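You operate a simulated robot arm through the tools that you are given. There is no shell and no other tool. Be economical: measure what you need, move in short steps, check, and stop when the job is done.

Carry out the task below with a simulated robot arm. There is one attempt and no reset: what you move stays moved.

JOB
Fetch the small gauge and set it on the top of the sample table. Then put the striped marker on the right rollers away on the shelf of the wall table. Then put the green orange from the step of the stepped stack on the ledge of the stepped stack. Then put the black box on the middle right shelf of the wall rack away on the top of the box table. Then shut the roller drawer. Then fetch the green box from the middle right shelf of the wall rack and set it on the flat board on the top of the tester bench. Then put the small brush on top of the loose liner. Keep to this order. Set down upright: green box.

It is judged by the outcome, as a careful person would: the job done as asked, and still so three seconds after it is handed in. It fails if anything else is knocked over, pushed out of place, dropped, spilled or broken.

ROBOT AND FRAMES
A 6-joint arm with a two-finger gripper on a trunk, on a base that drives. Base frame: it is fixed to the floor where the robot stands at the start and does not move with it; the origin is under the middle of the robot, x ahead of it, y to its left, z up. Lengths are in mm, angles in rad, forces in N, time in s.
Its first joint turns from -2.897 to 2.897 rad. Places, roughly: black box [1000, 750, 1250]; flat board (20x15x1 cm) [2300, 400, 800]; green box [750, 750, 1250]; ledge of the stepped stack [200, -900, 1400]; loose liner (25x17x4 cm) [4200, -4000, 900]; orange [-250, -1250, 1000]; roller drawer [-7600, -1200, 500]; shelf of the wall table [-2900, -7900, 200]; small brush (9x3x5 cm) [2600, 0, 300]; small gauge [3000, 0, 250]; striped marker (3x3x7 cm) [-1500, -2400, 700]; top of the box table [500, -8700, 800]; top of the sample table [4300, -3700, 900]. Payload 2.45 kg.
The tool frame sits at the grasp point between the pads (the TCP): z along the fingers, y along the line on which they close. The tips reach 20 mm beyond it. The gripper opens to 140 mm. The gripper's body begins 168 mm behind the TCP.
Orientation is told as [roll, pitch, yaw] about the base's x, y, z axes, in that order, counted from this pose: with the fingers straight down and closing along the base's y, the tool's x points along the base's -x, its y along +y and its z along -z.

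CONTROLS
- The arm moves only by the tool servo_tool. Its arguments are lists of equal length, an entry for each row: "travel": the shift along the tool's x, y, z in mm, a list of three; "rot": the turn, a rotation vector about the tool's x, y, z in rad, a list of three; "fingers": the opening, from 0 (shut) to 1 (fully open). In form: {"travel": [[x, y, z], ...], "rot": [[rx, ry, rz], ...], "fingers": [fingers, ...]}. A call has 1 to 12 rows; each row is the pose to reach, as a shift and turn from the pose commanded when the call began, along the tool's axes at that moment. Each row takes 0.2 s and may step no farther than 50 mm and 0.15 rad from the row before; otherwise, or with a gripper value out of range, the whole call is refused. Where a pose cannot be reached the arm comes as near as it can. A force on the tool above 40 N (or 10 N above the force at the start of the call, whichever is more), or a blocked arm, ends the call early, and 0.2 s more pass. The fingers move at their own pace (about 45 mm/s each) and stop on an object; they squeeze with about 29 N. The grip force told is the motor's: it shows also when the fingers shut on nothing. Time passes only in rows, and 0.2 s behind the last, so rows that repeat a pose let the fingers close. The reply holds the time, the measured pose of the TCP, the force on the tool along the base axes, the opening and the grip force, in the units named above and with some noise, with the torque about the TCP (base axes, N m) and any sound that the robot's microphone picked up.
- Cameras (640 x 400 px; columns grow to the right, rows downward): "scene" is now at [-101.1, 154, 1129.8]; the picture's right is [-0.24, -0.97, 0.00], its down [-0.46, 0.12, -0.88] and it looks along [0.85, -0.21, -0.48] (base axes); focal length 279 px, centre (320, 200). "wrist" rides on the gripper at [78, 11, -209] in the tool frame; the picture's right is [-0.14, 0.99, 0.00], its down [-0.92, -0.13, -0.37] and it looks along [-0.37, -0.05, 0.93] (tool axes); focal length 280 px, centre (320, 200). There is no depth. A picture from a camera that has moved, and an enlarged one, comes with that camera's place and axes in the base frame and with its lens.
- camera(camera): a new picture of that camera. It takes no simulated time.
- drive_base(legs): drives the robot by 1 to 6 legs, each [ahead, left, turn to the left] in mm, mm and rad, along the robot's own axes; the way and the turn of a leg run together, so that a leg with both is an arc; at most 1500 mm and 3.142 rad a leg. The arm and the cameras ride along, it lands a little off, and it stops where it bumps. It gives what a move gives.
- pan_tilt(pan, tilt): turns the head with the scene camera to pan (to the left, within 2.496 rad either way) and tilt (down, from -0.506 to 1.204), counted from straight ahead of the robot. It gives what a move gives.
- zoom(camera, box): a new picture of the part [left, top, right, bottom] of that camera's present view, enlarged. It takes no simulated time.
- sign_off(): hands the job in; it is judged then, once.

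Go step by step. Nothing tells you exact positions but the pictures and the camera data: compare them with the known pose of the tool, close in by small moves and look again before you grip or let go. The budget is 196 turns and 166 pictures, counting those below and the enlarged ones. Unless the task says otherwise, let go and move clear before handing in, and close with one line.

The tools are called after ">>>" by a JSON object that holds its "fn" and its "kwargs". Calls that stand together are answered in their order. servo_tool: Moves the arm, as the interface text tells. Its arguments: {"type":"object","properties":{"travel":{"type":"array","items":{"type":"array","items":{"type":"number"}}},"rot":{"type":"array","items":{"type":"array","items":{"type":"number"}}},"fingers":{"type":"array","items":{"type":"number"}}},"required":["travel","rot","fingers"]} The other tools are called the same way: drive_base (legs) drives the base; pan_tilt (pan, tilt) turns the head that bears the scene camera; camera (camera) takes a picture; zoom (camera, box) takes an enlarged picture of a part of a camera's view; sign_off () hands the job in.

At the start:

```text
time: 0.0
tool_pos: [594.2, -214.3, 595.3]
tcp_rot: [-0.001, 0.001, 0.0]
ft_force: [0.3, 0.0, -0.1]
wrist_torque: [-0.02, 0.01, -0.04]
width: 140.0
gripper_force: 0.0
robot x, y, heading: [-0.0, -0.6, 0.001]
head pan, tilt: [-0.244, 0.497]
```

scene: 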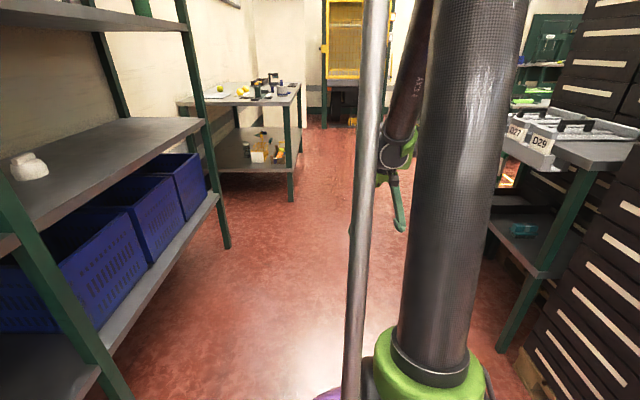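
wrist: 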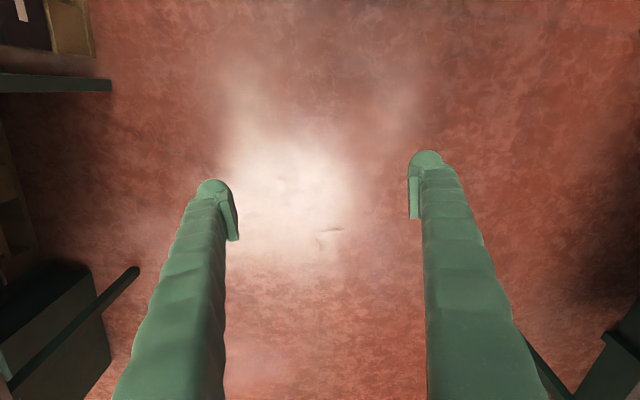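

I see a bench ahead-left with a lower shelf (probably the gauge and brush). I'll zoom in to find the objects first.

>>> {"fn": "zoom", "kwargs": {"camera": "scene", "box": [170, 60, 330, 200]}}

>>> {"fn": "pan_tilt", "kwargs": {"pan": 0.9, "tilt": 0.2}}

>>> {"fn": "camera", "kwargs": {"camera": "scene"}}

```text
2.86 times, centred on (250, 130) of scene
camera zoom: at [-101.1, 154.0, 1129.8], right [-0.24, -0.97, 0.0], down [-0.46, 0.12, -0.88], along [0.85, -0.21, -0.48], focal length 798 px, centre (520, 400)
```

zoom: 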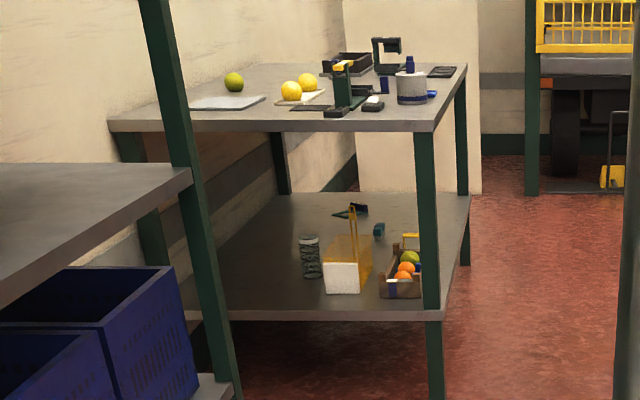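

```text
time: 1.4
tool_pos: [595.4, -214.6, 595.0]
tcp_rot: [0.0, -0.001, -0.001]
ft_force: [0.5, 0.0, -0.3]
wrist_torque: [0.0, 0.0, 0.02]
width: 140.2
gripper_force: 0.1
robot x, y, heading: [1.3, -1.6, -0.001]
head pan, tilt: [0.901, 0.201]
```

```text
162 pictures are left
camera scene: at [-131.5, 248.9, 1157.3], right [0.78, -0.62, 0.0], down [-0.12, -0.16, -0.98], along [0.61, 0.77, -0.2], focal length 279 px, centre (320, 200)
```

scene: 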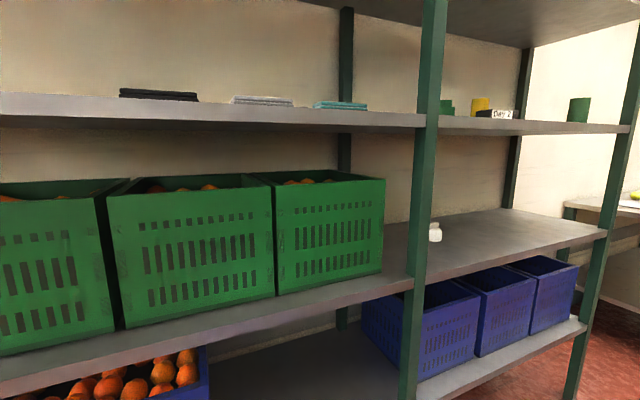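

The rack's middle right shelf shows the green, yellow and black items. Next I survey the right side and behind before driving.

>>> {"fn": "pan_tilt", "kwargs": {"pan": -0.75, "tilt": 0.45}}

>>> {"fn": "camera", "kwargs": {"camera": "scene"}}

>>> {"fn": "pan_tilt", "kwargs": {"pan": -1.8, "tilt": 0.3}}

>>> {"fn": "camera", "kwargs": {"camera": "scene"}}

>>> {"fn": "pan_tilt", "kwargs": {"pan": 0.1, "tilt": 0.35}}

>>> {"fn": "camera", "kwargs": {"camera": "scene"}}

```text
time: 3.1
tool_pos: [594.7, -215.2, 595.6]
tcp_rot: [0.001, 0.0, 0.0]
ft_force: [0.0, 0.1, -0.6]
wrist_torque: [0.01, 0.0, -0.01]
width: 140.0
gripper_force: 0.1
robot x, y, heading: [2.0, 0.9, -0.001]
head pan, tilt: [-0.75, 0.45]
```

```text
161 pictures are left
camera scene: at [-122.2, 113.3, 1134.1], right [-0.68, -0.73, 0.0], down [-0.32, 0.3, -0.9], along [0.66, -0.61, -0.44], focal length 279 px, centre (320, 200)
```

scene: 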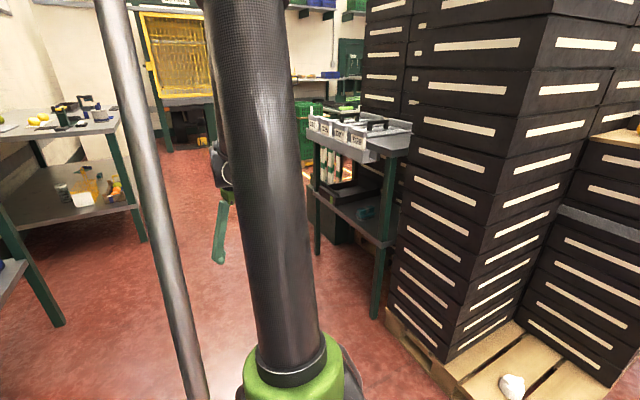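

```text
time: 4.4
tool_pos: [595.1, -213.8, 595.0]
tcp_rot: [0.0, -0.001, 0.0]
ft_force: [0.3, 0.7, 0.2]
wrist_torque: [0.02, 0.02, -0.01]
width: 140.0
gripper_force: 0.1
robot x, y, heading: [-0.5, 0.8, -0.001]
head pan, tilt: [-1.799, 0.3]
```

```text
160 pictures are left
camera scene: at [-210.5, 85.0, 1148.1], right [-0.97, 0.23, 0.0], down [0.07, 0.29, -0.96], along [-0.22, -0.93, -0.3], focal length 279 px, centre (320, 200)
```

scene: 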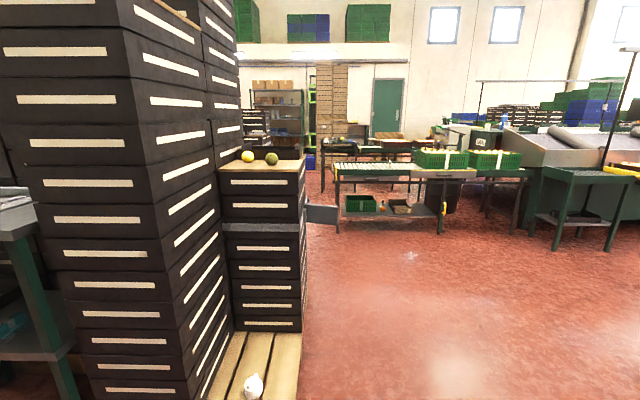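

```text
time: 6.2
tool_pos: [594.8, -214.1, 595.9]
tcp_rot: [0.0, 0.0, -0.001]
ft_force: [0.9, 0.9, 0.5]
wrist_torque: [-0.03, -0.02, -0.03]
width: 140.2
gripper_force: 0.1
robot x, y, heading: [-0.8, 3.8, 0.0]
head pan, tilt: [0.099, 0.351]
```

```text
159 pictures are left
camera scene: at [-96.8, 185.2, 1143.3], right [0.1, -1.0, 0.0], down [-0.34, -0.03, -0.94], along [0.93, 0.09, -0.34], focal length 279 px, centre (320, 200)
```

scene: 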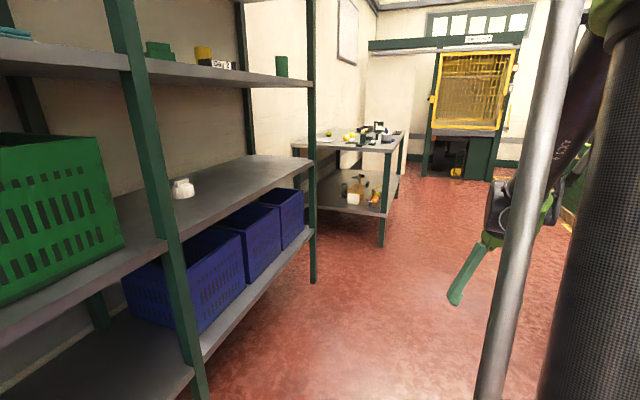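

The aisle ahead is clear, with the rack on the left and the desk on the right. I'll drive forward to about (1300, -250) and look toward the bench.

>>> {"fn": "drive_base", "kwargs": {"legs": [[1300, -220, 0]]}}

>>> {"fn": "pan_tilt", "kwargs": {"pan": -0.1, "tilt": 0.4}}

>>> {"fn": "camera", "kwargs": {"camera": "scene"}}

>>> {"fn": "pan_tilt", "kwargs": {"pan": -0.7, "tilt": 0.4}}

>>> {"fn": "camera", "kwargs": {"camera": "scene"}}

```text
time: 12.9
tool_pos: [1899.5, -441.9, 595.5]
tcp_rot: [0.0, -0.002, -0.003]
ft_force: [0.0, -1.8, -0.7]
wrist_torque: [0.0, 0.0, 0.01]
width: 139.9
gripper_force: 0.1
robot x, y, heading: [1308.3, -222.5, -0.004]
head pan, tilt: [0.099, 0.351]
```

```text
time: 13.6
tool_pos: [1900.7, -441.4, 595.4]
tcp_rot: [0.001, 0.001, -0.005]
ft_force: [0.3, -0.5, 0.0]
wrist_torque: [0.02, -0.02, 0.04]
width: 140.1
gripper_force: 0.1
robot x, y, heading: [1304.6, -222.7, -0.007]
head pan, tilt: [-0.099, 0.4]
```

```text
158 pictures are left
camera scene: at [1210.0, -57.1, 1138.8], right [-0.1, -0.99, 0.0], down [-0.39, 0.04, -0.92], along [0.92, -0.1, -0.39], focal length 279 px, centre (320, 200)
```

scene: 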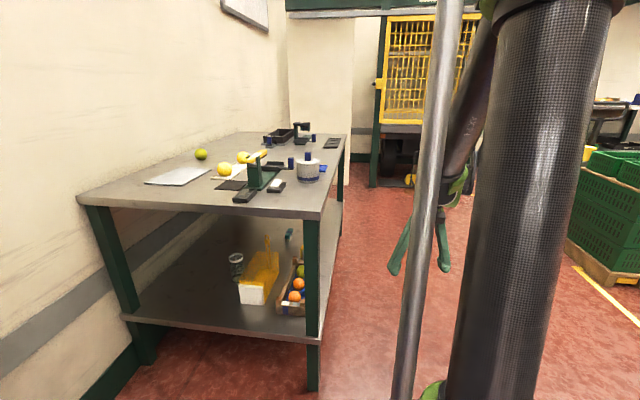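

```text
time: 14.6
tool_pos: [1900.2, -443.1, 595.1]
tcp_rot: [-0.001, 0.0, -0.006]
ft_force: [-0.7, 0.4, -0.1]
wrist_torque: [-0.01, -0.03, 0.01]
width: 139.7
gripper_force: 0.0
robot x, y, heading: [1306.6, -225.6, 0.0]
head pan, tilt: [-0.7, 0.4]
```

```text
157 pictures are left
camera scene: at [1188.5, -107.4, 1138.8], right [-0.65, -0.76, 0.0], down [-0.3, 0.25, -0.92], along [0.7, -0.6, -0.39], focal length 279 px, centre (320, 200)
```

scene: 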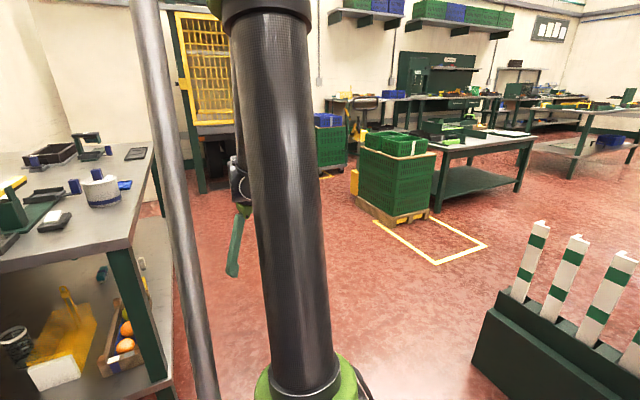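

The bench is rotated about -14°, its aisle edge running from (1920,-140) to (3180,-460). I'll drive into the aisle and face that long side.

>>> {"fn": "drive_base", "kwargs": {"legs": [[600, -800, 0], [700, -210, 0], [0, 0, 1.326]]}}

>>> {"fn": "pan_tilt", "kwargs": {"pan": 0.0, "tilt": 0.6}}

>>> {"fn": "camera", "kwargs": {"camera": "scene"}}

>>> {"fn": "camera", "kwargs": {"camera": "wrist"}}

```text
time: 26.6
tool_pos: [2957.8, -706.0, 596.8]
tcp_rot: [0.002, -0.001, 1.33]
ft_force: [0.0, -0.3, 0.4]
wrist_torque: [-0.01, 0.0, 0.0]
width: 140.1
gripper_force: 0.1
robot x, y, heading: [2605.4, -1232.4, 1.331]
head pan, tilt: [-0.7, 0.4]
```

```text
time: 27.7
tool_pos: [2957.3, -706.1, 596.5]
tcp_rot: [0.001, 0.0, 1.328]
ft_force: [0.5, -0.1, -0.6]
wrist_torque: [0.0, 0.0, 0.0]
width: 140.0
gripper_force: 0.1
robot x, y, heading: [2607.3, -1232.4, 1.33]
head pan, tilt: [0.0, 0.6]
```

```text
156 pictures are left
camera scene: at [2412.6, -1287.5, 1120.6], right [0.97, -0.24, 0.0], down [-0.14, -0.55, -0.83], along [0.2, 0.8, -0.56], focal length 279 px, centre (320, 200)
```

scene: 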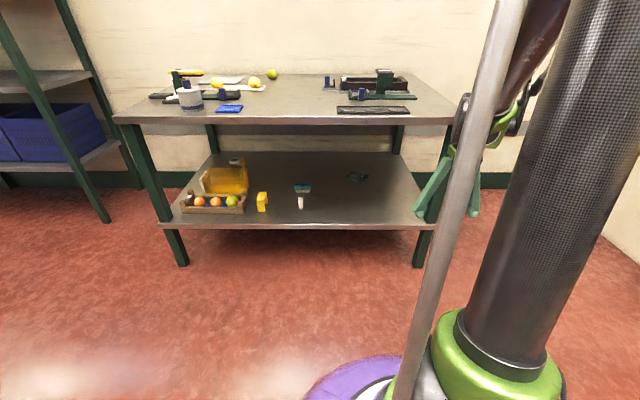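

```text
155 pictures are left
camera wrist: at [2927.1, -778.5, 805.3], right [-0.93, 0.37, 0.0], down [0.34, 0.86, 0.37], along [0.14, 0.34, -0.93], focal length 280 px, centre (320, 200)
```

wrist: 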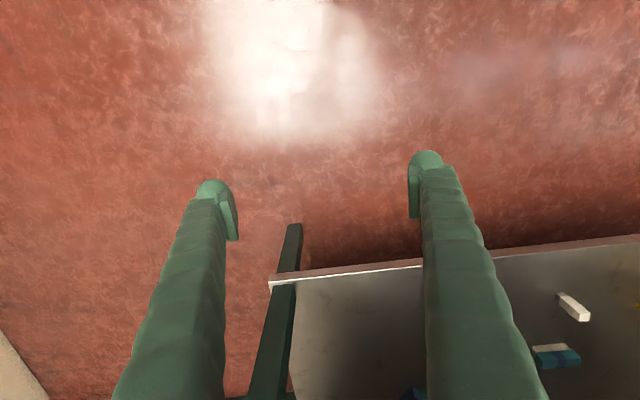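

The brush is at the shelf centre and the dark teal object behind and right of it should be the gauge. Zooming.

>>> {"fn": "zoom", "kwargs": {"camera": "scene", "box": [250, 140, 410, 240]}}

>>> {"fn": "zoom", "kwargs": {"camera": "scene", "box": [130, 60, 430, 130]}}

```text
4.00 times, centred on (330, 190) of scene
camera zoom: at [2412.6, -1287.5, 1120.6], right [0.97, -0.24, 0.0], down [-0.14, -0.55, -0.83], along [0.2, 0.8, -0.56], focal length 1118 px, centre (280, 240)
```

zoom: 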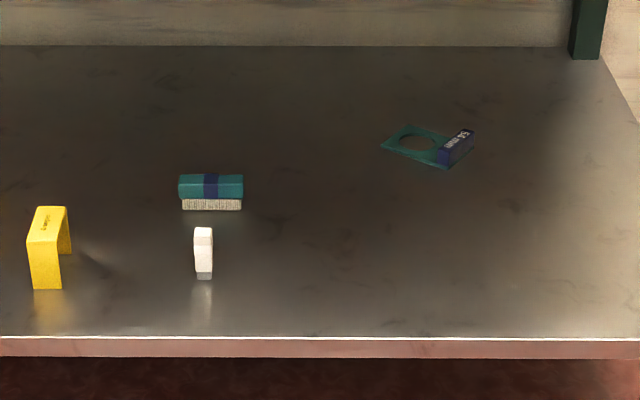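

```text
2.13 times, centred on (280, 95) of scene
camera zoom: at [2412.6, -1287.5, 1120.6], right [0.97, -0.24, 0.0], down [-0.14, -0.55, -0.83], along [0.2, 0.8, -0.56], focal length 596 px, centre (405, 424)
```

zoom: 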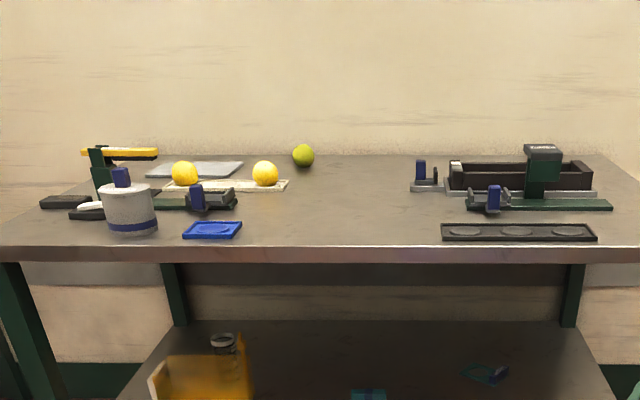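

The gauge is a thin plate with a hole and a raised navy handle, about 450–500 mm deep on the shelf. I'll line the robot up with it and spin the tool so the wrist camera sits on top when tilting in.

>>> {"fn": "drive_base", "kwargs": {"legs": [[80, -100, 0]]}}

>>> {"fn": "servo_tool", "kwargs": {"travel": [[0, 0, 0], [0, 0, 0], [0, 0, 0], [0, 0, 0], [0, 0, 0], [0, 0, 0], [0, 0, 0], [0, 0, 0], [0, 0, 0], [0, 0, 0], [0, 0, 0], [0, 0, 0]], "rot": [[0, 0, 0.14], [0, 0, 0.28], [0, 0, 0.42], [0, 0, 0.56], [0, 0, 0.7], [0, 0, 0.84], [0, 0, 0.98], [0, 0, 1.12], [0, 0, 1.26], [0, 0, 1.4], [0, 0, 1.5], [0, 0, 1.57]], "fingers": [1, 1, 1, 1, 1, 1, 1, 1, 1, 1, 1, 1]}}

>>> {"fn": "servo_tool", "kwargs": {"travel": [[0, 0, 0], [0, 0, 0], [0, 0, 0], [0, 0, 0], [0, 0, 0], [0, 0, 0], [0, 0, 0], [0, 0, 0], [0, 0, 0], [0, 0, 0], [0, 0, 0], [0, 0, 0]], "rot": [[0, 0, 0.14], [0, 0, 0.28], [0, 0, 0.42], [0, 0, 0.56], [0, 0, 0.7], [0, 0, 0.84], [0, 0, 0.98], [0, 0, 1.12], [0, 0, 1.26], [0, 0, 1.4], [0, 0, 1.5], [0, 0, 1.57]], "fingers": [1, 1, 1, 1, 1, 1, 1, 1, 1, 1, 1, 1]}}

>>> {"fn": "camera", "kwargs": {"camera": "wrist"}}

```text
time: 29.0
tool_pos: [3073.6, -651.1, 596.0]
tcp_rot: [-0.001, 0.001, 1.328]
ft_force: [0.3, 0.2, -0.4]
wrist_torque: [0.05, 0.0, -0.02]
width: 139.9
gripper_force: 0.1
robot x, y, heading: [2722.7, -1177.0, 1.332]
head pan, tilt: [0.0, 0.6]
```

```text
time: 31.6
tool_pos: [3073.9, -651.9, 595.9]
tcp_rot: [0.0, 0.0, -0.242]
ft_force: [0.5, 0.1, -0.5]
wrist_torque: [0.01, -0.02, 0.0]
width: 140.2
gripper_force: 0.0
robot x, y, heading: [2724.8, -1175.4, 1.328]
head pan, tilt: [0.0, 0.6]
```

```text
time: 34.2
tool_pos: [3073.4, -652.2, 596.5]
tcp_rot: [-0.001, 0.0, -1.812]
ft_force: [0.9, -0.1, 0.4]
wrist_torque: [-0.02, -0.01, 0.02]
width: 139.9
gripper_force: 0.0
robot x, y, heading: [2724.2, -1176.6, 1.325]
head pan, tilt: [0.0, 0.6]
```

```text
152 pictures are left
camera wrist: at [3102.2, -577.4, 805.1], right [0.93, -0.37, 0.0], down [-0.34, -0.86, 0.37], along [-0.14, -0.34, -0.93], focal length 280 px, centre (320, 200)
```

wrist: 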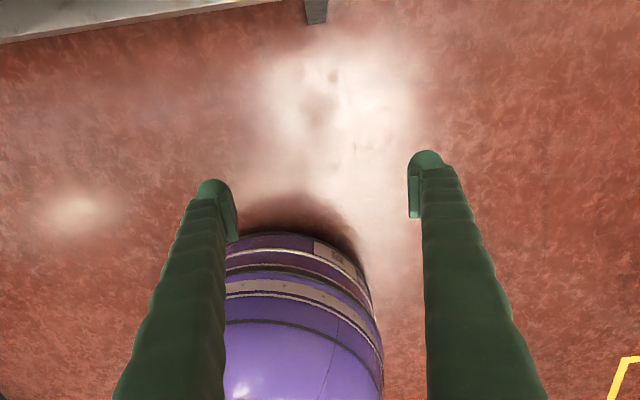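

Tool now has the camera on the far side. Tilting it forward 60° and moving it left in line with the gauge.

>>> {"fn": "servo_tool", "kwargs": {"travel": [[0, -28, 0], [0, -56, 0], [0, -84, 0], [0, -112, 0], [0, -140, 0], [0, -168, 0], [0, -190, 0], [0, -205, 40], [0, -205, 80], [0, -205, 120], [0, -205, 150]], "rot": [[0, 0.14, 0], [0, 0.28, 0], [0, 0.42, 0], [0, 0.56, 0], [0, 0.7, 0], [0, 0.84, 0], [0, 0.95, 0], [0, 1.05, 0], [0, 1.05, 0], [0, 1.05, 0], [0, 1.05, 0]], "fingers": [1, 1, 1, 1, 1, 1, 1, 1, 1, 1, 1]}}

>>> {"fn": "camera", "kwargs": {"camera": "wrist"}}

>>> {"fn": "camera", "kwargs": {"camera": "scene"}}

```text
time: 36.6
tool_pos: [2886.9, -590.6, 640.8]
tcp_rot: [-0.001, 1.048, -1.808]
ft_force: [0.4, -0.3, 0.7]
wrist_torque: [0.0, 0.0, 0.02]
width: 140.0
gripper_force: 0.0
out of reach, approached as far as the arm can: row 7, 8, 9, 10, 11
robot x, y, heading: [2723.2, -1177.8, 1.332]
head pan, tilt: [0.0, 0.6]
```

```text
151 pictures are left
camera wrist: at [2862.8, -729.7, 812.7], right [0.95, -0.3, -0.12], down [-0.31, -0.73, -0.61], along [0.1, 0.62, -0.78], focal length 280 px, centre (320, 200)
```

wrist: 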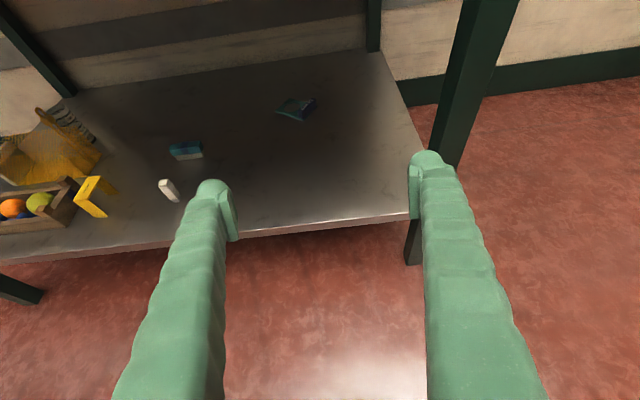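

```text
150 pictures are left
camera scene: at [2529.3, -1233.1, 1120.6], right [0.97, -0.24, 0.0], down [-0.14, -0.55, -0.83], along [0.2, 0.8, -0.56], focal length 279 px, centre (320, 200)
```

scene: 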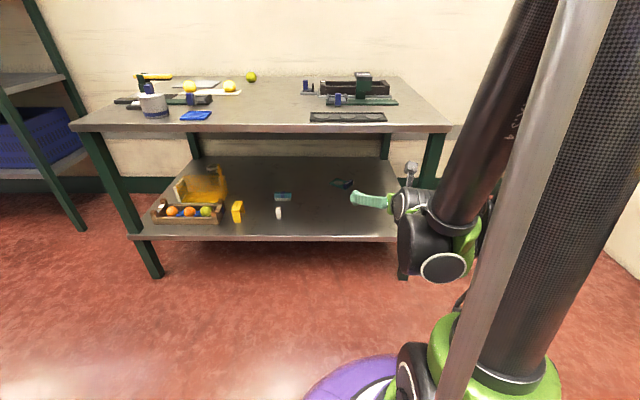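

The wrist must stay further out. I move forward 100 and down 220 while still outside the bench edge.

>>> {"fn": "servo_tool", "kwargs": {"travel": [[25, 0, 43], [50, 0, 87], [12, 0, 109], [-26, 0, 131], [-64, 0, 153], [-102, 0, 175], [-140, 0, 197]], "rot": [[0, 0, 0], [0, 0, 0], [0, 0, 0], [0, 0, 0], [0, 0, 0], [0, 0, 0], [0, 0, 0]], "fingers": [1, 1, 1, 1, 1, 1, 1]}}

>>> {"fn": "camera", "kwargs": {"camera": "scene"}}

>>> {"fn": "camera", "kwargs": {"camera": "wrist"}}

```text
refused: row 2 steps farther than a row can; nothing moved
```

```text
149 pictures are left
camera scene: at [2529.3, -1233.1, 1120.6], right [0.97, -0.24, 0.0], down [-0.14, -0.55, -0.83], along [0.2, 0.8, -0.56], focal length 279 px, centre (320, 200)
```

scene: 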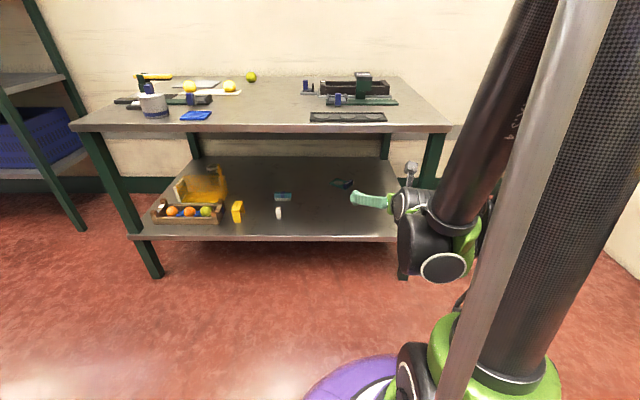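

```text
148 pictures are left
camera wrist: at [2862.8, -729.7, 812.7], right [0.95, -0.3, -0.12], down [-0.31, -0.73, -0.61], along [0.1, 0.62, -0.78], focal length 280 px, centre (320, 200)
```

wrist: 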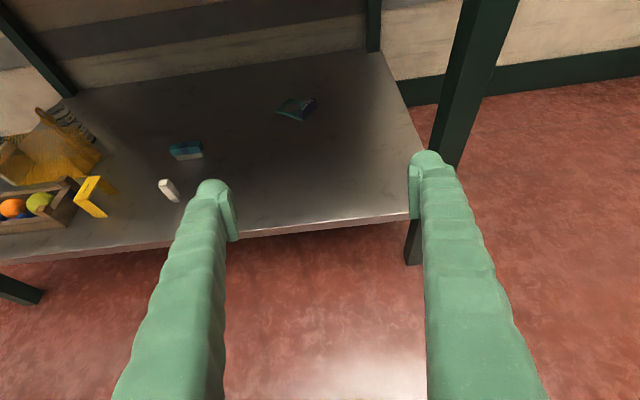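

Step too large; I resend with smaller steps.

>>> {"fn": "servo_tool", "kwargs": {"travel": [[24, 0, 41], [48, 0, 83], [10, 0, 106], [-28, 0, 129], [-66, 0, 152], [-104, 0, 175], [-140, 0, 197]], "rot": [[0, 0, 0], [0, 0, 0], [0, 0, 0], [0, 0, 0], [0, 0, 0], [0, 0, 0], [0, 0, 0]], "fingers": [1, 1, 1, 1, 1, 1, 1]}}

>>> {"fn": "camera", "kwargs": {"camera": "scene"}}

>>> {"fn": "camera", "kwargs": {"camera": "wrist"}}

```text
time: 38.2
tool_pos: [2935.7, -434.8, 589.7]
tcp_rot: [-0.002, 1.045, -1.808]
ft_force: [0.2, 1.1, -0.6]
wrist_torque: [0.0, -0.03, -0.02]
width: 139.8
gripper_force: 0.1
out of reach, approached as far as the arm can: row 3, 4, 5, 6, 7
robot x, y, heading: [2721.1, -1176.7, 1.331]
head pan, tilt: [0.0, 0.6]
```

```text
147 pictures are left
camera scene: at [2529.3, -1233.0, 1120.6], right [0.97, -0.24, 0.0], down [-0.14, -0.55, -0.82], along [0.2, 0.8, -0.57], focal length 279 px, centre (320, 200)
```

scene: 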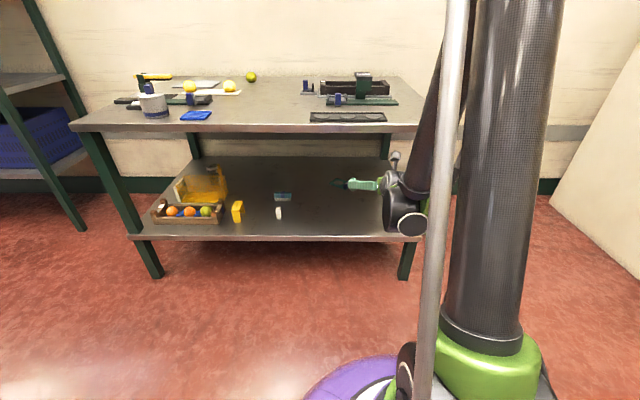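

```text
146 pictures are left
camera wrist: at [2911.4, -573.5, 762.0], right [0.95, -0.3, -0.12], down [-0.31, -0.73, -0.61], along [0.1, 0.62, -0.78], focal length 280 px, centre (320, 200)
```

wrist: 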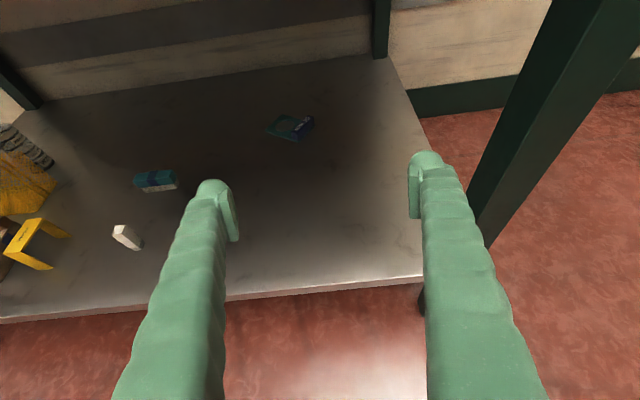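

The arm can't fold that low so close. I'll back the base 250 mm, stretch the arm forward and low, then drive it in.

>>> {"fn": "drive_base", "kwargs": {"legs": [[-250, 0, 0]]}}

>>> {"fn": "servo_tool", "kwargs": {"travel": [[24, 0, 41], [48, 0, 83], [72, 0, 124], [48, 0, 165], [10, 0, 190], [-28, 0, 213], [-50, 0, 240], [-73, 0, 273]], "rot": [[0, 0, 0], [0, 0, 0], [0, 0, 0], [0, 0, 0], [0, 0, 0], [0, 0, 0], [0, 0, 0], [0, 0, 0]], "fingers": [1, 1, 1, 1, 1, 1, 1, 1]}}

>>> {"fn": "camera", "kwargs": {"camera": "scene"}}

```text
time: 40.0
tool_pos: [2875.6, -675.1, 589.5]
tcp_rot: [-0.002, 1.045, -1.809]
ft_force: [0.3, -0.2, -0.3]
wrist_torque: [0.02, 0.02, 0.0]
width: 140.1
gripper_force: 0.0
robot x, y, heading: [2661.1, -1417.0, 1.329]
head pan, tilt: [0.0, 0.6]
```

```text
time: 41.8
tool_pos: [2933.9, -463.1, 405.1]
tcp_rot: [-0.002, 1.045, -1.805]
ft_force: [0.0, 0.0, 0.7]
wrist_torque: [0.02, -0.01, 0.01]
width: 140.0
gripper_force: 0.0
out of reach, approached as far as the arm can: row 6, 7, 8
robot x, y, heading: [2661.1, -1420.0, 1.324]
head pan, tilt: [0.0, 0.6]
```

```text
145 pictures are left
camera scene: at [2469.8, -1474.0, 1120.6], right [0.97, -0.24, 0.0], down [-0.14, -0.55, -0.82], along [0.2, 0.8, -0.57], focal length 279 px, centre (320, 200)
```

scene: 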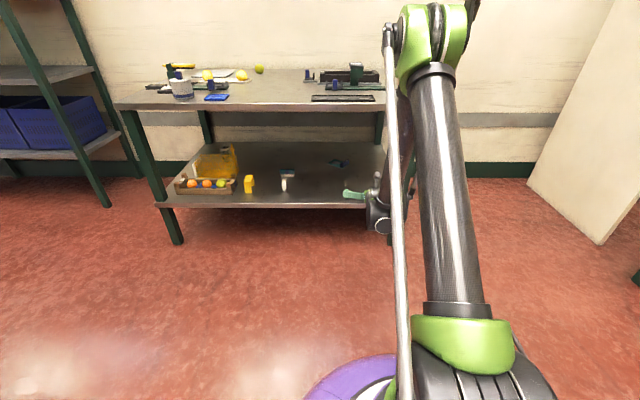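

Now at z 405 just outside the shelf. Extending the arm forward into the opening.

>>> {"fn": "servo_tool", "kwargs": {"travel": [[20, 0, 42], [40, 0, 84], [60, 0, 126], [78, 0, 168], [96, 0, 205]], "rot": [[0, 0, 0], [0, 0, 0], [0, 0, 0], [0, 0, 0], [0, 0, 0]], "fingers": [1, 1, 1, 1, 1]}}

>>> {"fn": "camera", "kwargs": {"camera": "scene"}}

>>> {"fn": "camera", "kwargs": {"camera": "wrist"}}

```text
time: 43.0
tool_pos: [2993.4, -243.3, 384.8]
tcp_rot: [-0.003, 1.047, -1.799]
ft_force: [0.0, -0.8, 0.2]
wrist_torque: [0.0, 0.0, 0.01]
width: 140.3
gripper_force: 0.1
out of reach, approached as far as the arm can: row 3, 4, 5
robot x, y, heading: [2667.6, -1422.4, 1.321]
head pan, tilt: [0.0, 0.6]
```

```text
144 pictures are left
camera scene: at [2469.8, -1473.9, 1120.6], right [0.97, -0.24, 0.0], down [-0.14, -0.55, -0.82], along [0.2, 0.8, -0.57], focal length 279 px, centre (320, 200)
```

scene: 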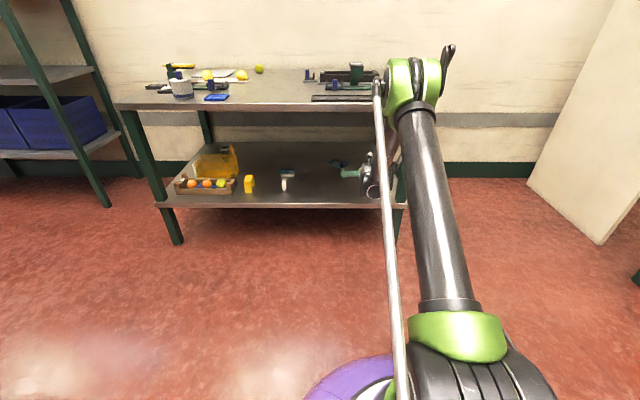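

```text
143 pictures are left
camera wrist: at [2971.2, -384.5, 557.2], right [0.95, -0.29, -0.12], down [-0.3, -0.73, -0.61], along [0.09, 0.62, -0.78], focal length 280 px, centre (320, 200)
```

wrist: 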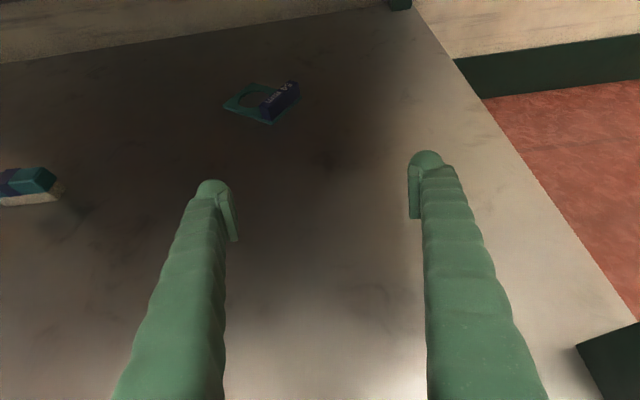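

The gauge handle is near (2998, 85), with its long axis about 35° to the right of my approach. I yaw the tool to align and advance a bit.

>>> {"fn": "servo_tool", "kwargs": {"travel": [[10, -8, 17], [20, -16, 34], [30, -24, 52], [40, -32, 70], [50, -40, 87]], "rot": [[-0.106, 0, 0.061], [-0.211, 0, 0.122], [-0.317, 0, 0.183], [-0.422, 0, 0.244], [-0.528, 0, 0.305]], "fingers": [1, 1, 1, 1, 1]}}

>>> {"fn": "camera", "kwargs": {"camera": "scene"}}

>>> {"fn": "camera", "kwargs": {"camera": "wrist"}}

```text
time: 44.2
tool_pos: [2992.0, -244.9, 384.1]
tcp_rot: [-0.007, 1.048, -1.798]
ft_force: [-0.1, -0.4, 0.5]
wrist_torque: [-0.03, -0.01, -0.03]
width: 140.1
gripper_force: 0.0
out of reach, approached as far as the arm can: row 1, 2, 3, 4, 5
robot x, y, heading: [2661.3, -1420.5, 1.327]
head pan, tilt: [0.0, 0.6]
```

```text
142 pictures are left
camera scene: at [2469.8, -1473.9, 1120.6], right [0.97, -0.24, 0.0], down [-0.14, -0.55, -0.82], along [0.2, 0.8, -0.57], focal length 279 px, centre (320, 200)
```

scene: 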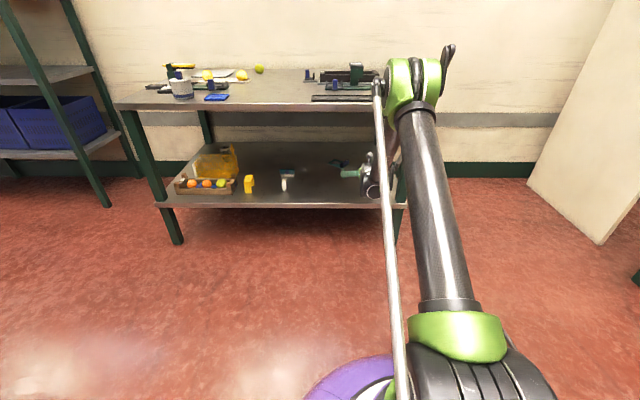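

```text
141 pictures are left
camera wrist: at [2970.9, -385.0, 557.1], right [0.95, -0.29, -0.12], down [-0.3, -0.73, -0.61], along [0.09, 0.62, -0.78], focal length 280 px, centre (320, 200)
```

wrist: 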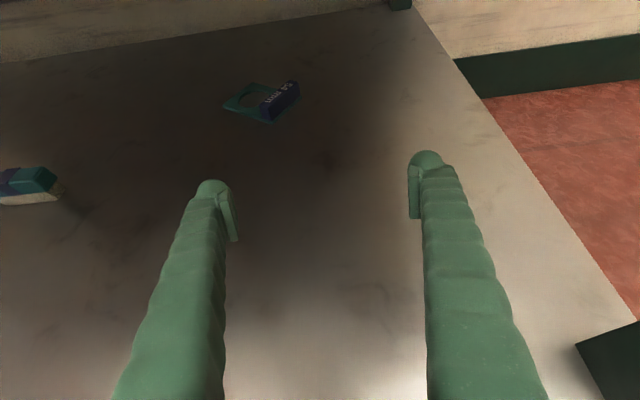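

The arm refused any motion there, so I'll probe small individual moves to learn which limit binds.

>>> {"fn": "servo_tool", "kwargs": {"travel": [[10, 0, 17]], "rot": [[0, 0, 0]], "fingers": [1]}}

>>> {"fn": "servo_tool", "kwargs": {"travel": [[0, 0, 0]], "rot": [[-0.106, 0, 0.061]], "fingers": [1]}}

>>> {"fn": "servo_tool", "kwargs": {"travel": [[0, -20, 0]], "rot": [[0, 0, 0]], "fingers": [1]}}

>>> {"fn": "servo_tool", "kwargs": {"travel": [[0, 0, 0]], "rot": [[0, -0.1, 0]], "fingers": [1]}}

>>> {"fn": "servo_tool", "kwargs": {"travel": [[0, 0, 0]], "rot": [[0.106, 0, -0.061]], "fingers": [1]}}

```text
time: 44.6
tool_pos: [2997.0, -225.6, 384.2]
tcp_rot: [-0.005, 1.048, -1.797]
ft_force: [-0.2, -0.3, 0.4]
wrist_torque: [-0.01, 0.0, 0.0]
width: 139.9
gripper_force: 0.0
robot x, y, heading: [2661.9, -1415.8, 1.329]
head pan, tilt: [0.0, 0.6]
```

```text
time: 45.0
tool_pos: [2995.6, -225.2, 384.6]
tcp_rot: [-0.005, 1.048, -1.798]
ft_force: [1.1, -0.6, -0.6]
wrist_torque: [-0.01, -0.03, 0.01]
width: 139.9
gripper_force: 0.1
out of reach, approached as far as the arm can: row 1
robot x, y, heading: [2664.6, -1417.3, 1.33]
head pan, tilt: [0.0, 0.6]
```

```text
time: 45.4
tool_pos: [2983.6, -221.3, 384.4]
tcp_rot: [-0.008, 1.049, -1.787]
ft_force: [-0.1, 0.2, 0.0]
wrist_torque: [0.02, 0.0, -0.01]
width: 140.3
gripper_force: 0.0
out of reach, approached as far as the arm can: row 1
robot x, y, heading: [2664.5, -1420.4, 1.33]
head pan, tilt: [0.0, 0.6]
```

```text
time: 45.8
tool_pos: [2986.0, -222.2, 385.0]
tcp_rot: [-0.009, 0.95, -1.783]
ft_force: [0.0, -0.6, -0.3]
wrist_torque: [-0.04, 0.02, -0.05]
width: 139.9
gripper_force: 0.0
out of reach, approached as far as the arm can: row 1
robot x, y, heading: [2662.7, -1415.1, 1.329]
head pan, tilt: [0.0, 0.6]
```

```text
time: 46.2
tool_pos: [2987.9, -222.9, 384.9]
tcp_rot: [-0.024, 0.948, -1.69]
ft_force: [-0.1, 0.8, 0.1]
wrist_torque: [-0.01, -0.06, -0.04]
width: 139.9
gripper_force: 0.0
robot x, y, heading: [2665.0, -1417.5, 1.331]
head pan, tilt: [0.0, 0.6]
```

Joint 6 is at its limit in this direction, so I'll spin back by half a turn (camera underneath, which is still clear when tilted).

>>> {"fn": "servo_tool", "kwargs": {"travel": [[0, 0, 0], [0, 0, 0], [0, 0, 0], [0, 0, 0], [0, 0, 0], [0, 0, 0], [0, 0, 0], [0, 0, 0], [0, 0, 0], [0, 0, 0], [0, 0, 0], [0, 0, 0]], "rot": [[0, 0, -0.14], [0, 0, -0.28], [0, 0, -0.42], [0, 0, -0.56], [0, 0, -0.7], [0, 0, -0.84], [0, 0, -0.98], [0, 0, -1.12], [0, 0, -1.26], [0, 0, -1.4], [0, 0, -1.5], [0, 0, -1.57]], "fingers": [1, 1, 1, 1, 1, 1, 1, 1, 1, 1, 1, 1]}}

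>>> {"fn": "servo_tool", "kwargs": {"travel": [[0, 0, 0], [0, 0, 0], [0, 0, 0], [0, 0, 0], [0, 0, 0], [0, 0, 0], [0, 0, 0], [0, 0, 0], [0, 0, 0], [0, 0, 0], [0, 0, 0], [0, 0, 0]], "rot": [[0, 0, -0.14], [0, 0, -0.28], [0, 0, -0.42], [0, 0, -0.56], [0, 0, -0.7], [0, 0, -0.84], [0, 0, -0.98], [0, 0, -1.12], [0, 0, -1.26], [0, 0, -1.4], [0, 0, -1.5], [0, 0, -1.57]], "fingers": [1, 1, 1, 1, 1, 1, 1, 1, 1, 1, 1, 1]}}

>>> {"fn": "camera", "kwargs": {"camera": "wrist"}}

```text
time: 48.8
tool_pos: [2988.5, -222.8, 382.7]
tcp_rot: [0.947, 0.015, -0.099]
ft_force: [-0.6, 0.3, -0.3]
wrist_torque: [0.0, -0.03, 0.0]
width: 140.1
gripper_force: 0.0
robot x, y, heading: [2665.3, -1419.6, 1.329]
head pan, tilt: [0.0, 0.6]
```

```text
time: 51.4
tool_pos: [2988.5, -223.3, 383.4]
tcp_rot: [0.024, -0.947, 1.451]
ft_force: [-0.9, -0.1, 0.2]
wrist_torque: [0.0, 0.02, 0.02]
width: 140.0
gripper_force: 0.2
robot x, y, heading: [2660.6, -1419.3, 1.328]
head pan, tilt: [0.0, 0.6]
```

```text
140 pictures are left
camera wrist: at [2955.7, -435.9, 441.9], right [-0.98, 0.18, 0.13], down [0.16, 0.22, 0.96], along [0.14, 0.96, -0.25], focal length 280 px, centre (320, 200)
```

wrist: 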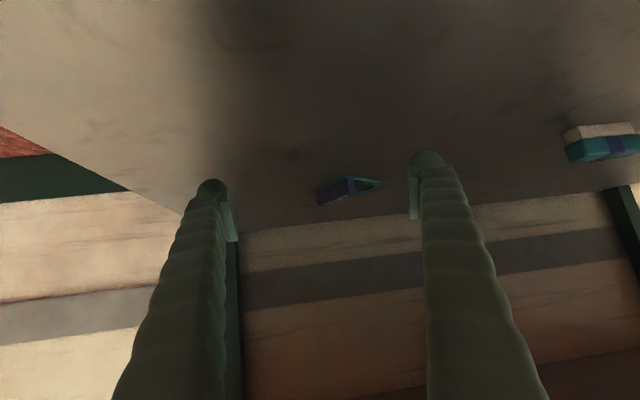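

That works. Now yaw the tool to follow the handle's axis and move to a standoff point short of the handle.

>>> {"fn": "servo_tool", "kwargs": {"travel": [[-13, 21, 31], [-26, 42, 62], [-39, 63, 93], [-52, 85, 124], [-65, 107, 155], [-78, 128, 185]], "rot": [[0.1, 0, 0.072], [0.2, 0, 0.144], [0.3, 0, 0.216], [0.4, 0, 0.288], [0.5, 0, 0.36], [0.58, 0, 0.417]], "fingers": [1, 1, 1, 1, 1, 1]}}

>>> {"fn": "camera", "kwargs": {"camera": "wrist"}}

>>> {"fn": "camera", "kwargs": {"camera": "scene"}}

```text
time: 52.8
tool_pos: [2878.6, -72.3, 371.1]
tcp_rot: [0.024, -0.937, 0.733]
ft_force: [0.7, 0.1, -0.1]
wrist_torque: [0.01, 0.06, 0.09]
width: 140.1
gripper_force: 0.0
out of reach, approached as far as the arm can: row 5, 6
robot x, y, heading: [2663.4, -1421.3, 1.326]
head pan, tilt: [0.0, 0.6]
```

```text
139 pictures are left
camera wrist: at [2714.9, -211.2, 430.9], right [-0.62, 0.78, 0.12], down [0.28, 0.07, 0.96], along [0.74, 0.63, -0.26], focal length 280 px, centre (320, 200)
```

wrist: 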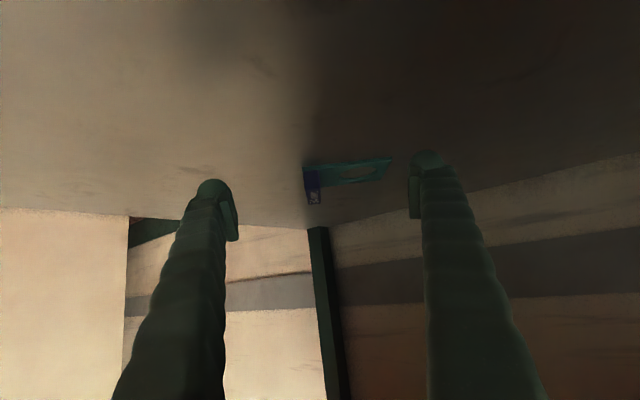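

```text
138 pictures are left
camera scene: at [2469.8, -1473.7, 1120.6], right [0.97, -0.24, 0.0], down [-0.14, -0.55, -0.82], along [0.2, 0.8, -0.57], focal length 279 px, centre (320, 200)
```

scene: 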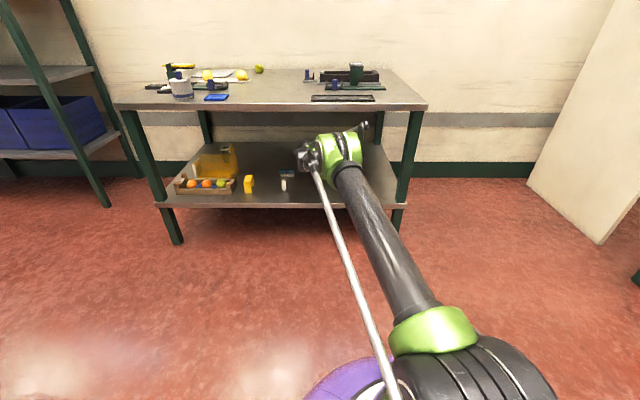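

I'm at the arm's maximum reach; base can close in. First a closer look at the gauge.

>>> {"fn": "zoom", "kwargs": {"camera": "wrist", "box": [260, 130, 420, 230]}}

>>> {"fn": "drive_base", "kwargs": {"legs": [[100, 0, 0]]}}

>>> {"fn": "zoom", "kwargs": {"camera": "wrist", "box": [200, 90, 440, 240]}}

```text
4.00 times, centred on (340, 180) of wrist
camera zoom: at [2714.9, -211.2, 430.9], right [-0.62, 0.78, 0.12], down [0.28, 0.07, 0.96], along [0.74, 0.63, -0.26], focal length 1122 px, centre (240, 280)
```

zoom: 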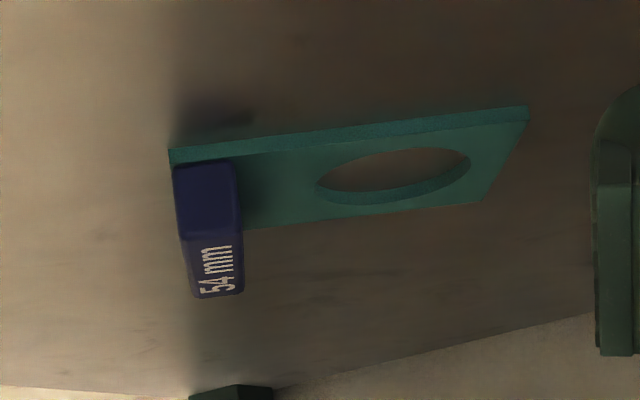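

```text
time: 53.9
tool_pos: [2901.0, 23.9, 369.6]
tcp_rot: [0.025, -0.936, 0.738]
ft_force: [0.1, -0.4, -0.4]
wrist_torque: [0.01, -0.01, 0.01]
width: 140.1
gripper_force: 0.0
robot x, y, heading: [2688.9, -1320.7, 1.325]
head pan, tilt: [0.0, 0.6]
```

```text
2.67 times, centred on (320, 165) of wrist
camera zoom: at [2737.3, -115.1, 430.9], right [-0.62, 0.77, 0.12], down [0.28, 0.07, 0.96], along [0.73, 0.63, -0.26], focal length 748 px, centre (320, 293)
```

zoom: 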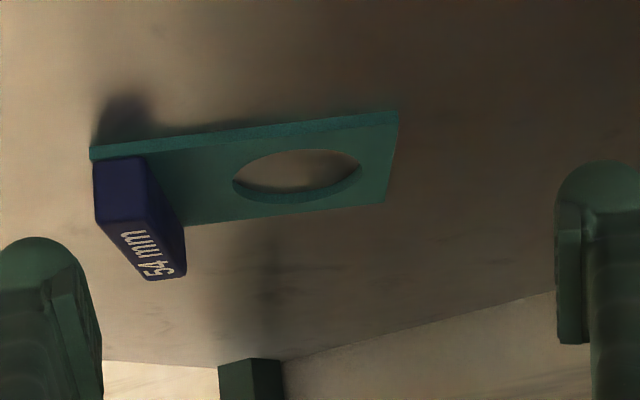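

Triangulating: handle centre ≈ (2994, 19, 317), axis azimuth ≈0.715, shelf ≈ z 303. I move right 66 mm to center it, then check.

>>> {"fn": "servo_tool", "kwargs": {"travel": [[0, -33, 0], [0, -66, 0]], "rot": [[0, 0, 0], [0, 0, 0]], "fingers": [0.7, 0.6]}}

>>> {"fn": "zoom", "kwargs": {"camera": "wrist", "box": [200, 90, 440, 240]}}

```text
time: 54.5
tool_pos: [2945.4, -21.6, 368.2]
tcp_rot: [0.025, -0.937, 0.739]
ft_force: [-0.4, -0.4, -0.3]
wrist_torque: [0.02, -0.03, -0.05]
width: 88.7
gripper_force: 0.0
robot x, y, heading: [2686.1, -1323.0, 1.333]
head pan, tilt: [0.0, 0.6]
```

```text
2.67 times, centred on (320, 165) of wrist
camera zoom: at [2781.7, -162.8, 430.3], right [-0.62, 0.77, 0.13], down [0.28, 0.07, 0.96], along [0.73, 0.63, -0.26], focal length 748 px, centre (320, 293)
```

zoom: 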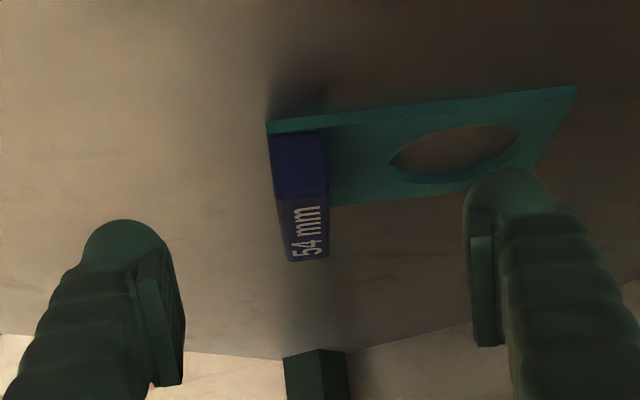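

Aligned. Advancing 54 mm ahead and 30 mm down to straddle the handle, then look before closing.

>>> {"fn": "servo_tool", "kwargs": {"travel": [[-3, -1, 20], [-5, -2, 41], [-8, -2, 61]], "rot": [[0, 0, -0.0], [0, 0, 0], [0, 0, 0]], "fingers": [0.5, 0.45, 0.45]}}

>>> {"fn": "zoom", "kwargs": {"camera": "wrist", "box": [200, 90, 440, 240]}}

```text
time: 55.3
tool_pos: [2985.5, 6.3, 344.7]
tcp_rot: [0.023, -0.936, 0.738]
ft_force: [0.9, -0.6, 0.1]
wrist_torque: [0.01, 0.02, -0.04]
width: 63.1
gripper_force: 0.1
out of reach, approached as far as the arm can: row 3
robot x, y, heading: [2687.1, -1319.3, 1.326]
head pan, tilt: [0.0, 0.6]
```

```text
2.67 times, centred on (320, 165) of wrist
camera zoom: at [2821.8, -134.0, 404.9], right [-0.62, 0.77, 0.13], down [0.28, 0.07, 0.96], along [0.73, 0.63, -0.26], focal length 748 px, centre (320, 293)
```

zoom: 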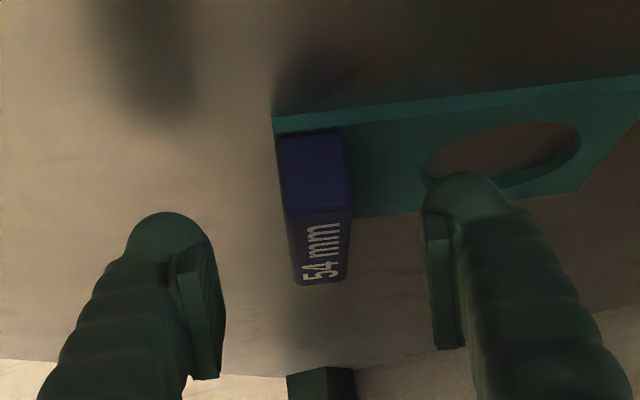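

At the reach limit again; I retract slightly, drive the base 80 mm forward, and redo the approach.

>>> {"fn": "servo_tool", "kwargs": {"travel": [[8, 0, -44]], "rot": [[0, 0, 0]], "fingers": [0.6]}}

>>> {"fn": "drive_base", "kwargs": {"legs": [[80, 0, 0]]}}

>>> {"fn": "camera", "kwargs": {"camera": "scene"}}

```text
time: 55.7
tool_pos: [2957.8, -23.1, 363.2]
tcp_rot: [0.025, -0.939, 0.737]
ft_force: [0.6, 0.3, -0.3]
wrist_torque: [0.0, 0.04, 0.03]
width: 84.0
gripper_force: 0.2
robot x, y, heading: [2687.1, -1323.6, 1.328]
head pan, tilt: [0.0, 0.6]
```

```text
time: 56.8
tool_pos: [2977.3, 53.9, 363.7]
tcp_rot: [0.023, -0.936, 0.738]
ft_force: [-0.4, -0.2, -0.4]
wrist_torque: [-0.01, -0.01, 0.01]
width: 84.2
gripper_force: 0.0
robot x, y, heading: [2708.8, -1243.7, 1.329]
head pan, tilt: [0.0, 0.6]
```

```text
133 pictures are left
camera scene: at [2512.8, -1299.3, 1120.6], right [0.97, -0.24, 0.0], down [-0.14, -0.55, -0.82], along [0.2, 0.8, -0.57], focal length 279 px, centre (320, 200)
```

scene: 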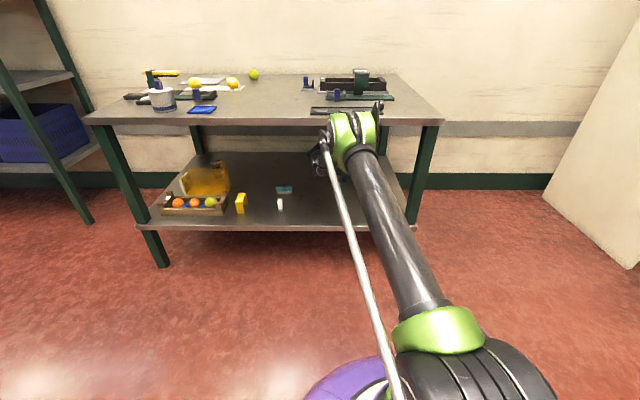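

Now shift right 38 mm, then settle down over the handle.

>>> {"fn": "servo_tool", "kwargs": {"travel": [[0, -38, 0], [12, -38, 0], [24, -38, 0], [33, -38, 0]], "rot": [[0, 0, 0], [0, 0, 0], [0, 0, 0], [0, 0, 0]], "fingers": [0.45, 0.45, 0.45, 0.45]}}

>>> {"fn": "zoom", "kwargs": {"camera": "wrist", "box": [200, 90, 440, 240]}}

```text
time: 57.8
tool_pos: [2989.5, 12.9, 335.1]
tcp_rot: [0.024, -0.937, 0.739]
ft_force: [-0.7, -0.2, 0.6]
wrist_torque: [0.01, 0.02, 0.01]
width: 63.0
gripper_force: 0.2
robot x, y, heading: [2710.2, -1241.9, 1.334]
head pan, tilt: [0.0, 0.6]
```

```text
2.67 times, centred on (320, 165) of wrist
camera zoom: at [2825.2, -125.9, 396.6], right [-0.62, 0.78, 0.12], down [0.28, 0.07, 0.96], along [0.73, 0.63, -0.26], focal length 748 px, centre (320, 293)
```

zoom: 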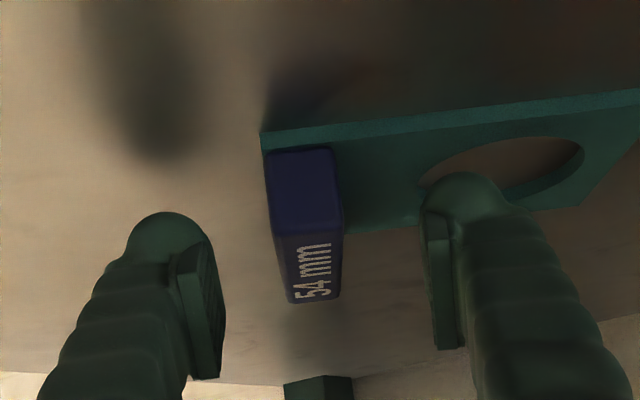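

Handle lies centred between the pads. Closing.

>>> {"fn": "servo_tool", "kwargs": {"travel": [[0, 0, 0], [0, 0, 0], [0, 0, 0], [0, 0, 0]], "rot": [[0, 0, 0], [0, 0, 0], [0, 0, 0], [0, 0, 0]], "fingers": [0.3, 0.2, 0.05, 0]}}

>>> {"fn": "zoom", "kwargs": {"camera": "wrist", "box": [200, 90, 440, 240]}}

```text
time: 58.8
tool_pos: [2988.5, 13.6, 335.8]
tcp_rot: [0.024, -0.939, 0.735]
ft_force: [0.1, 0.5, -0.2]
wrist_torque: [0.05, 0.07, -0.01]
width: 19.0
gripper_force: 28.8
robot x, y, heading: [2708.9, -1242.4, 1.324]
head pan, tilt: [0.0, 0.6]
```

```text
2.67 times, centred on (320, 165) of wrist
camera zoom: at [2825.0, -125.7, 396.6], right [-0.62, 0.77, 0.12], down [0.28, 0.07, 0.96], along [0.73, 0.63, -0.26], focal length 748 px, centre (320, 293)
```

zoom: 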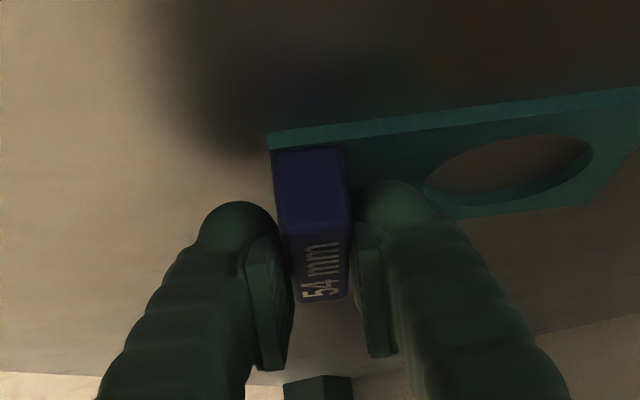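

Gripped (19 mm, 29 N). Lifting 50 mm straight up.

>>> {"fn": "servo_tool", "kwargs": {"travel": [[-20, 0, -15], [-40, 0, -30]], "rot": [[0, 0, 0], [0, 0, 0]], "fingers": [0, 0]}}

>>> {"fn": "camera", "kwargs": {"camera": "wrist"}}

```text
time: 59.4
tool_pos: [2989.1, 12.3, 385.8]
tcp_rot: [0.025, -0.938, 0.739]
ft_force: [-0.5, 0.5, 0.3]
wrist_torque: [0.0, 0.02, 0.0]
width: 18.7
gripper_force: 29.2
robot x, y, heading: [2707.1, -1244.8, 1.327]
head pan, tilt: [0.0, 0.6]
```

```text
130 pictures are left
camera wrist: at [2824.9, -126.7, 446.6], right [-0.62, 0.77, 0.12], down [0.28, 0.07, 0.96], along [0.73, 0.63, -0.26], focal length 280 px, centre (320, 200)
```

wrist: 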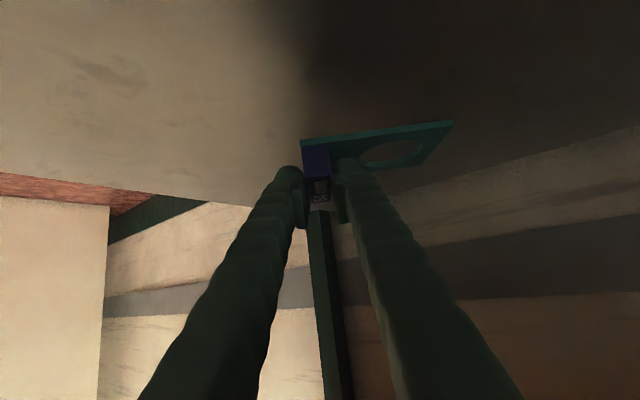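

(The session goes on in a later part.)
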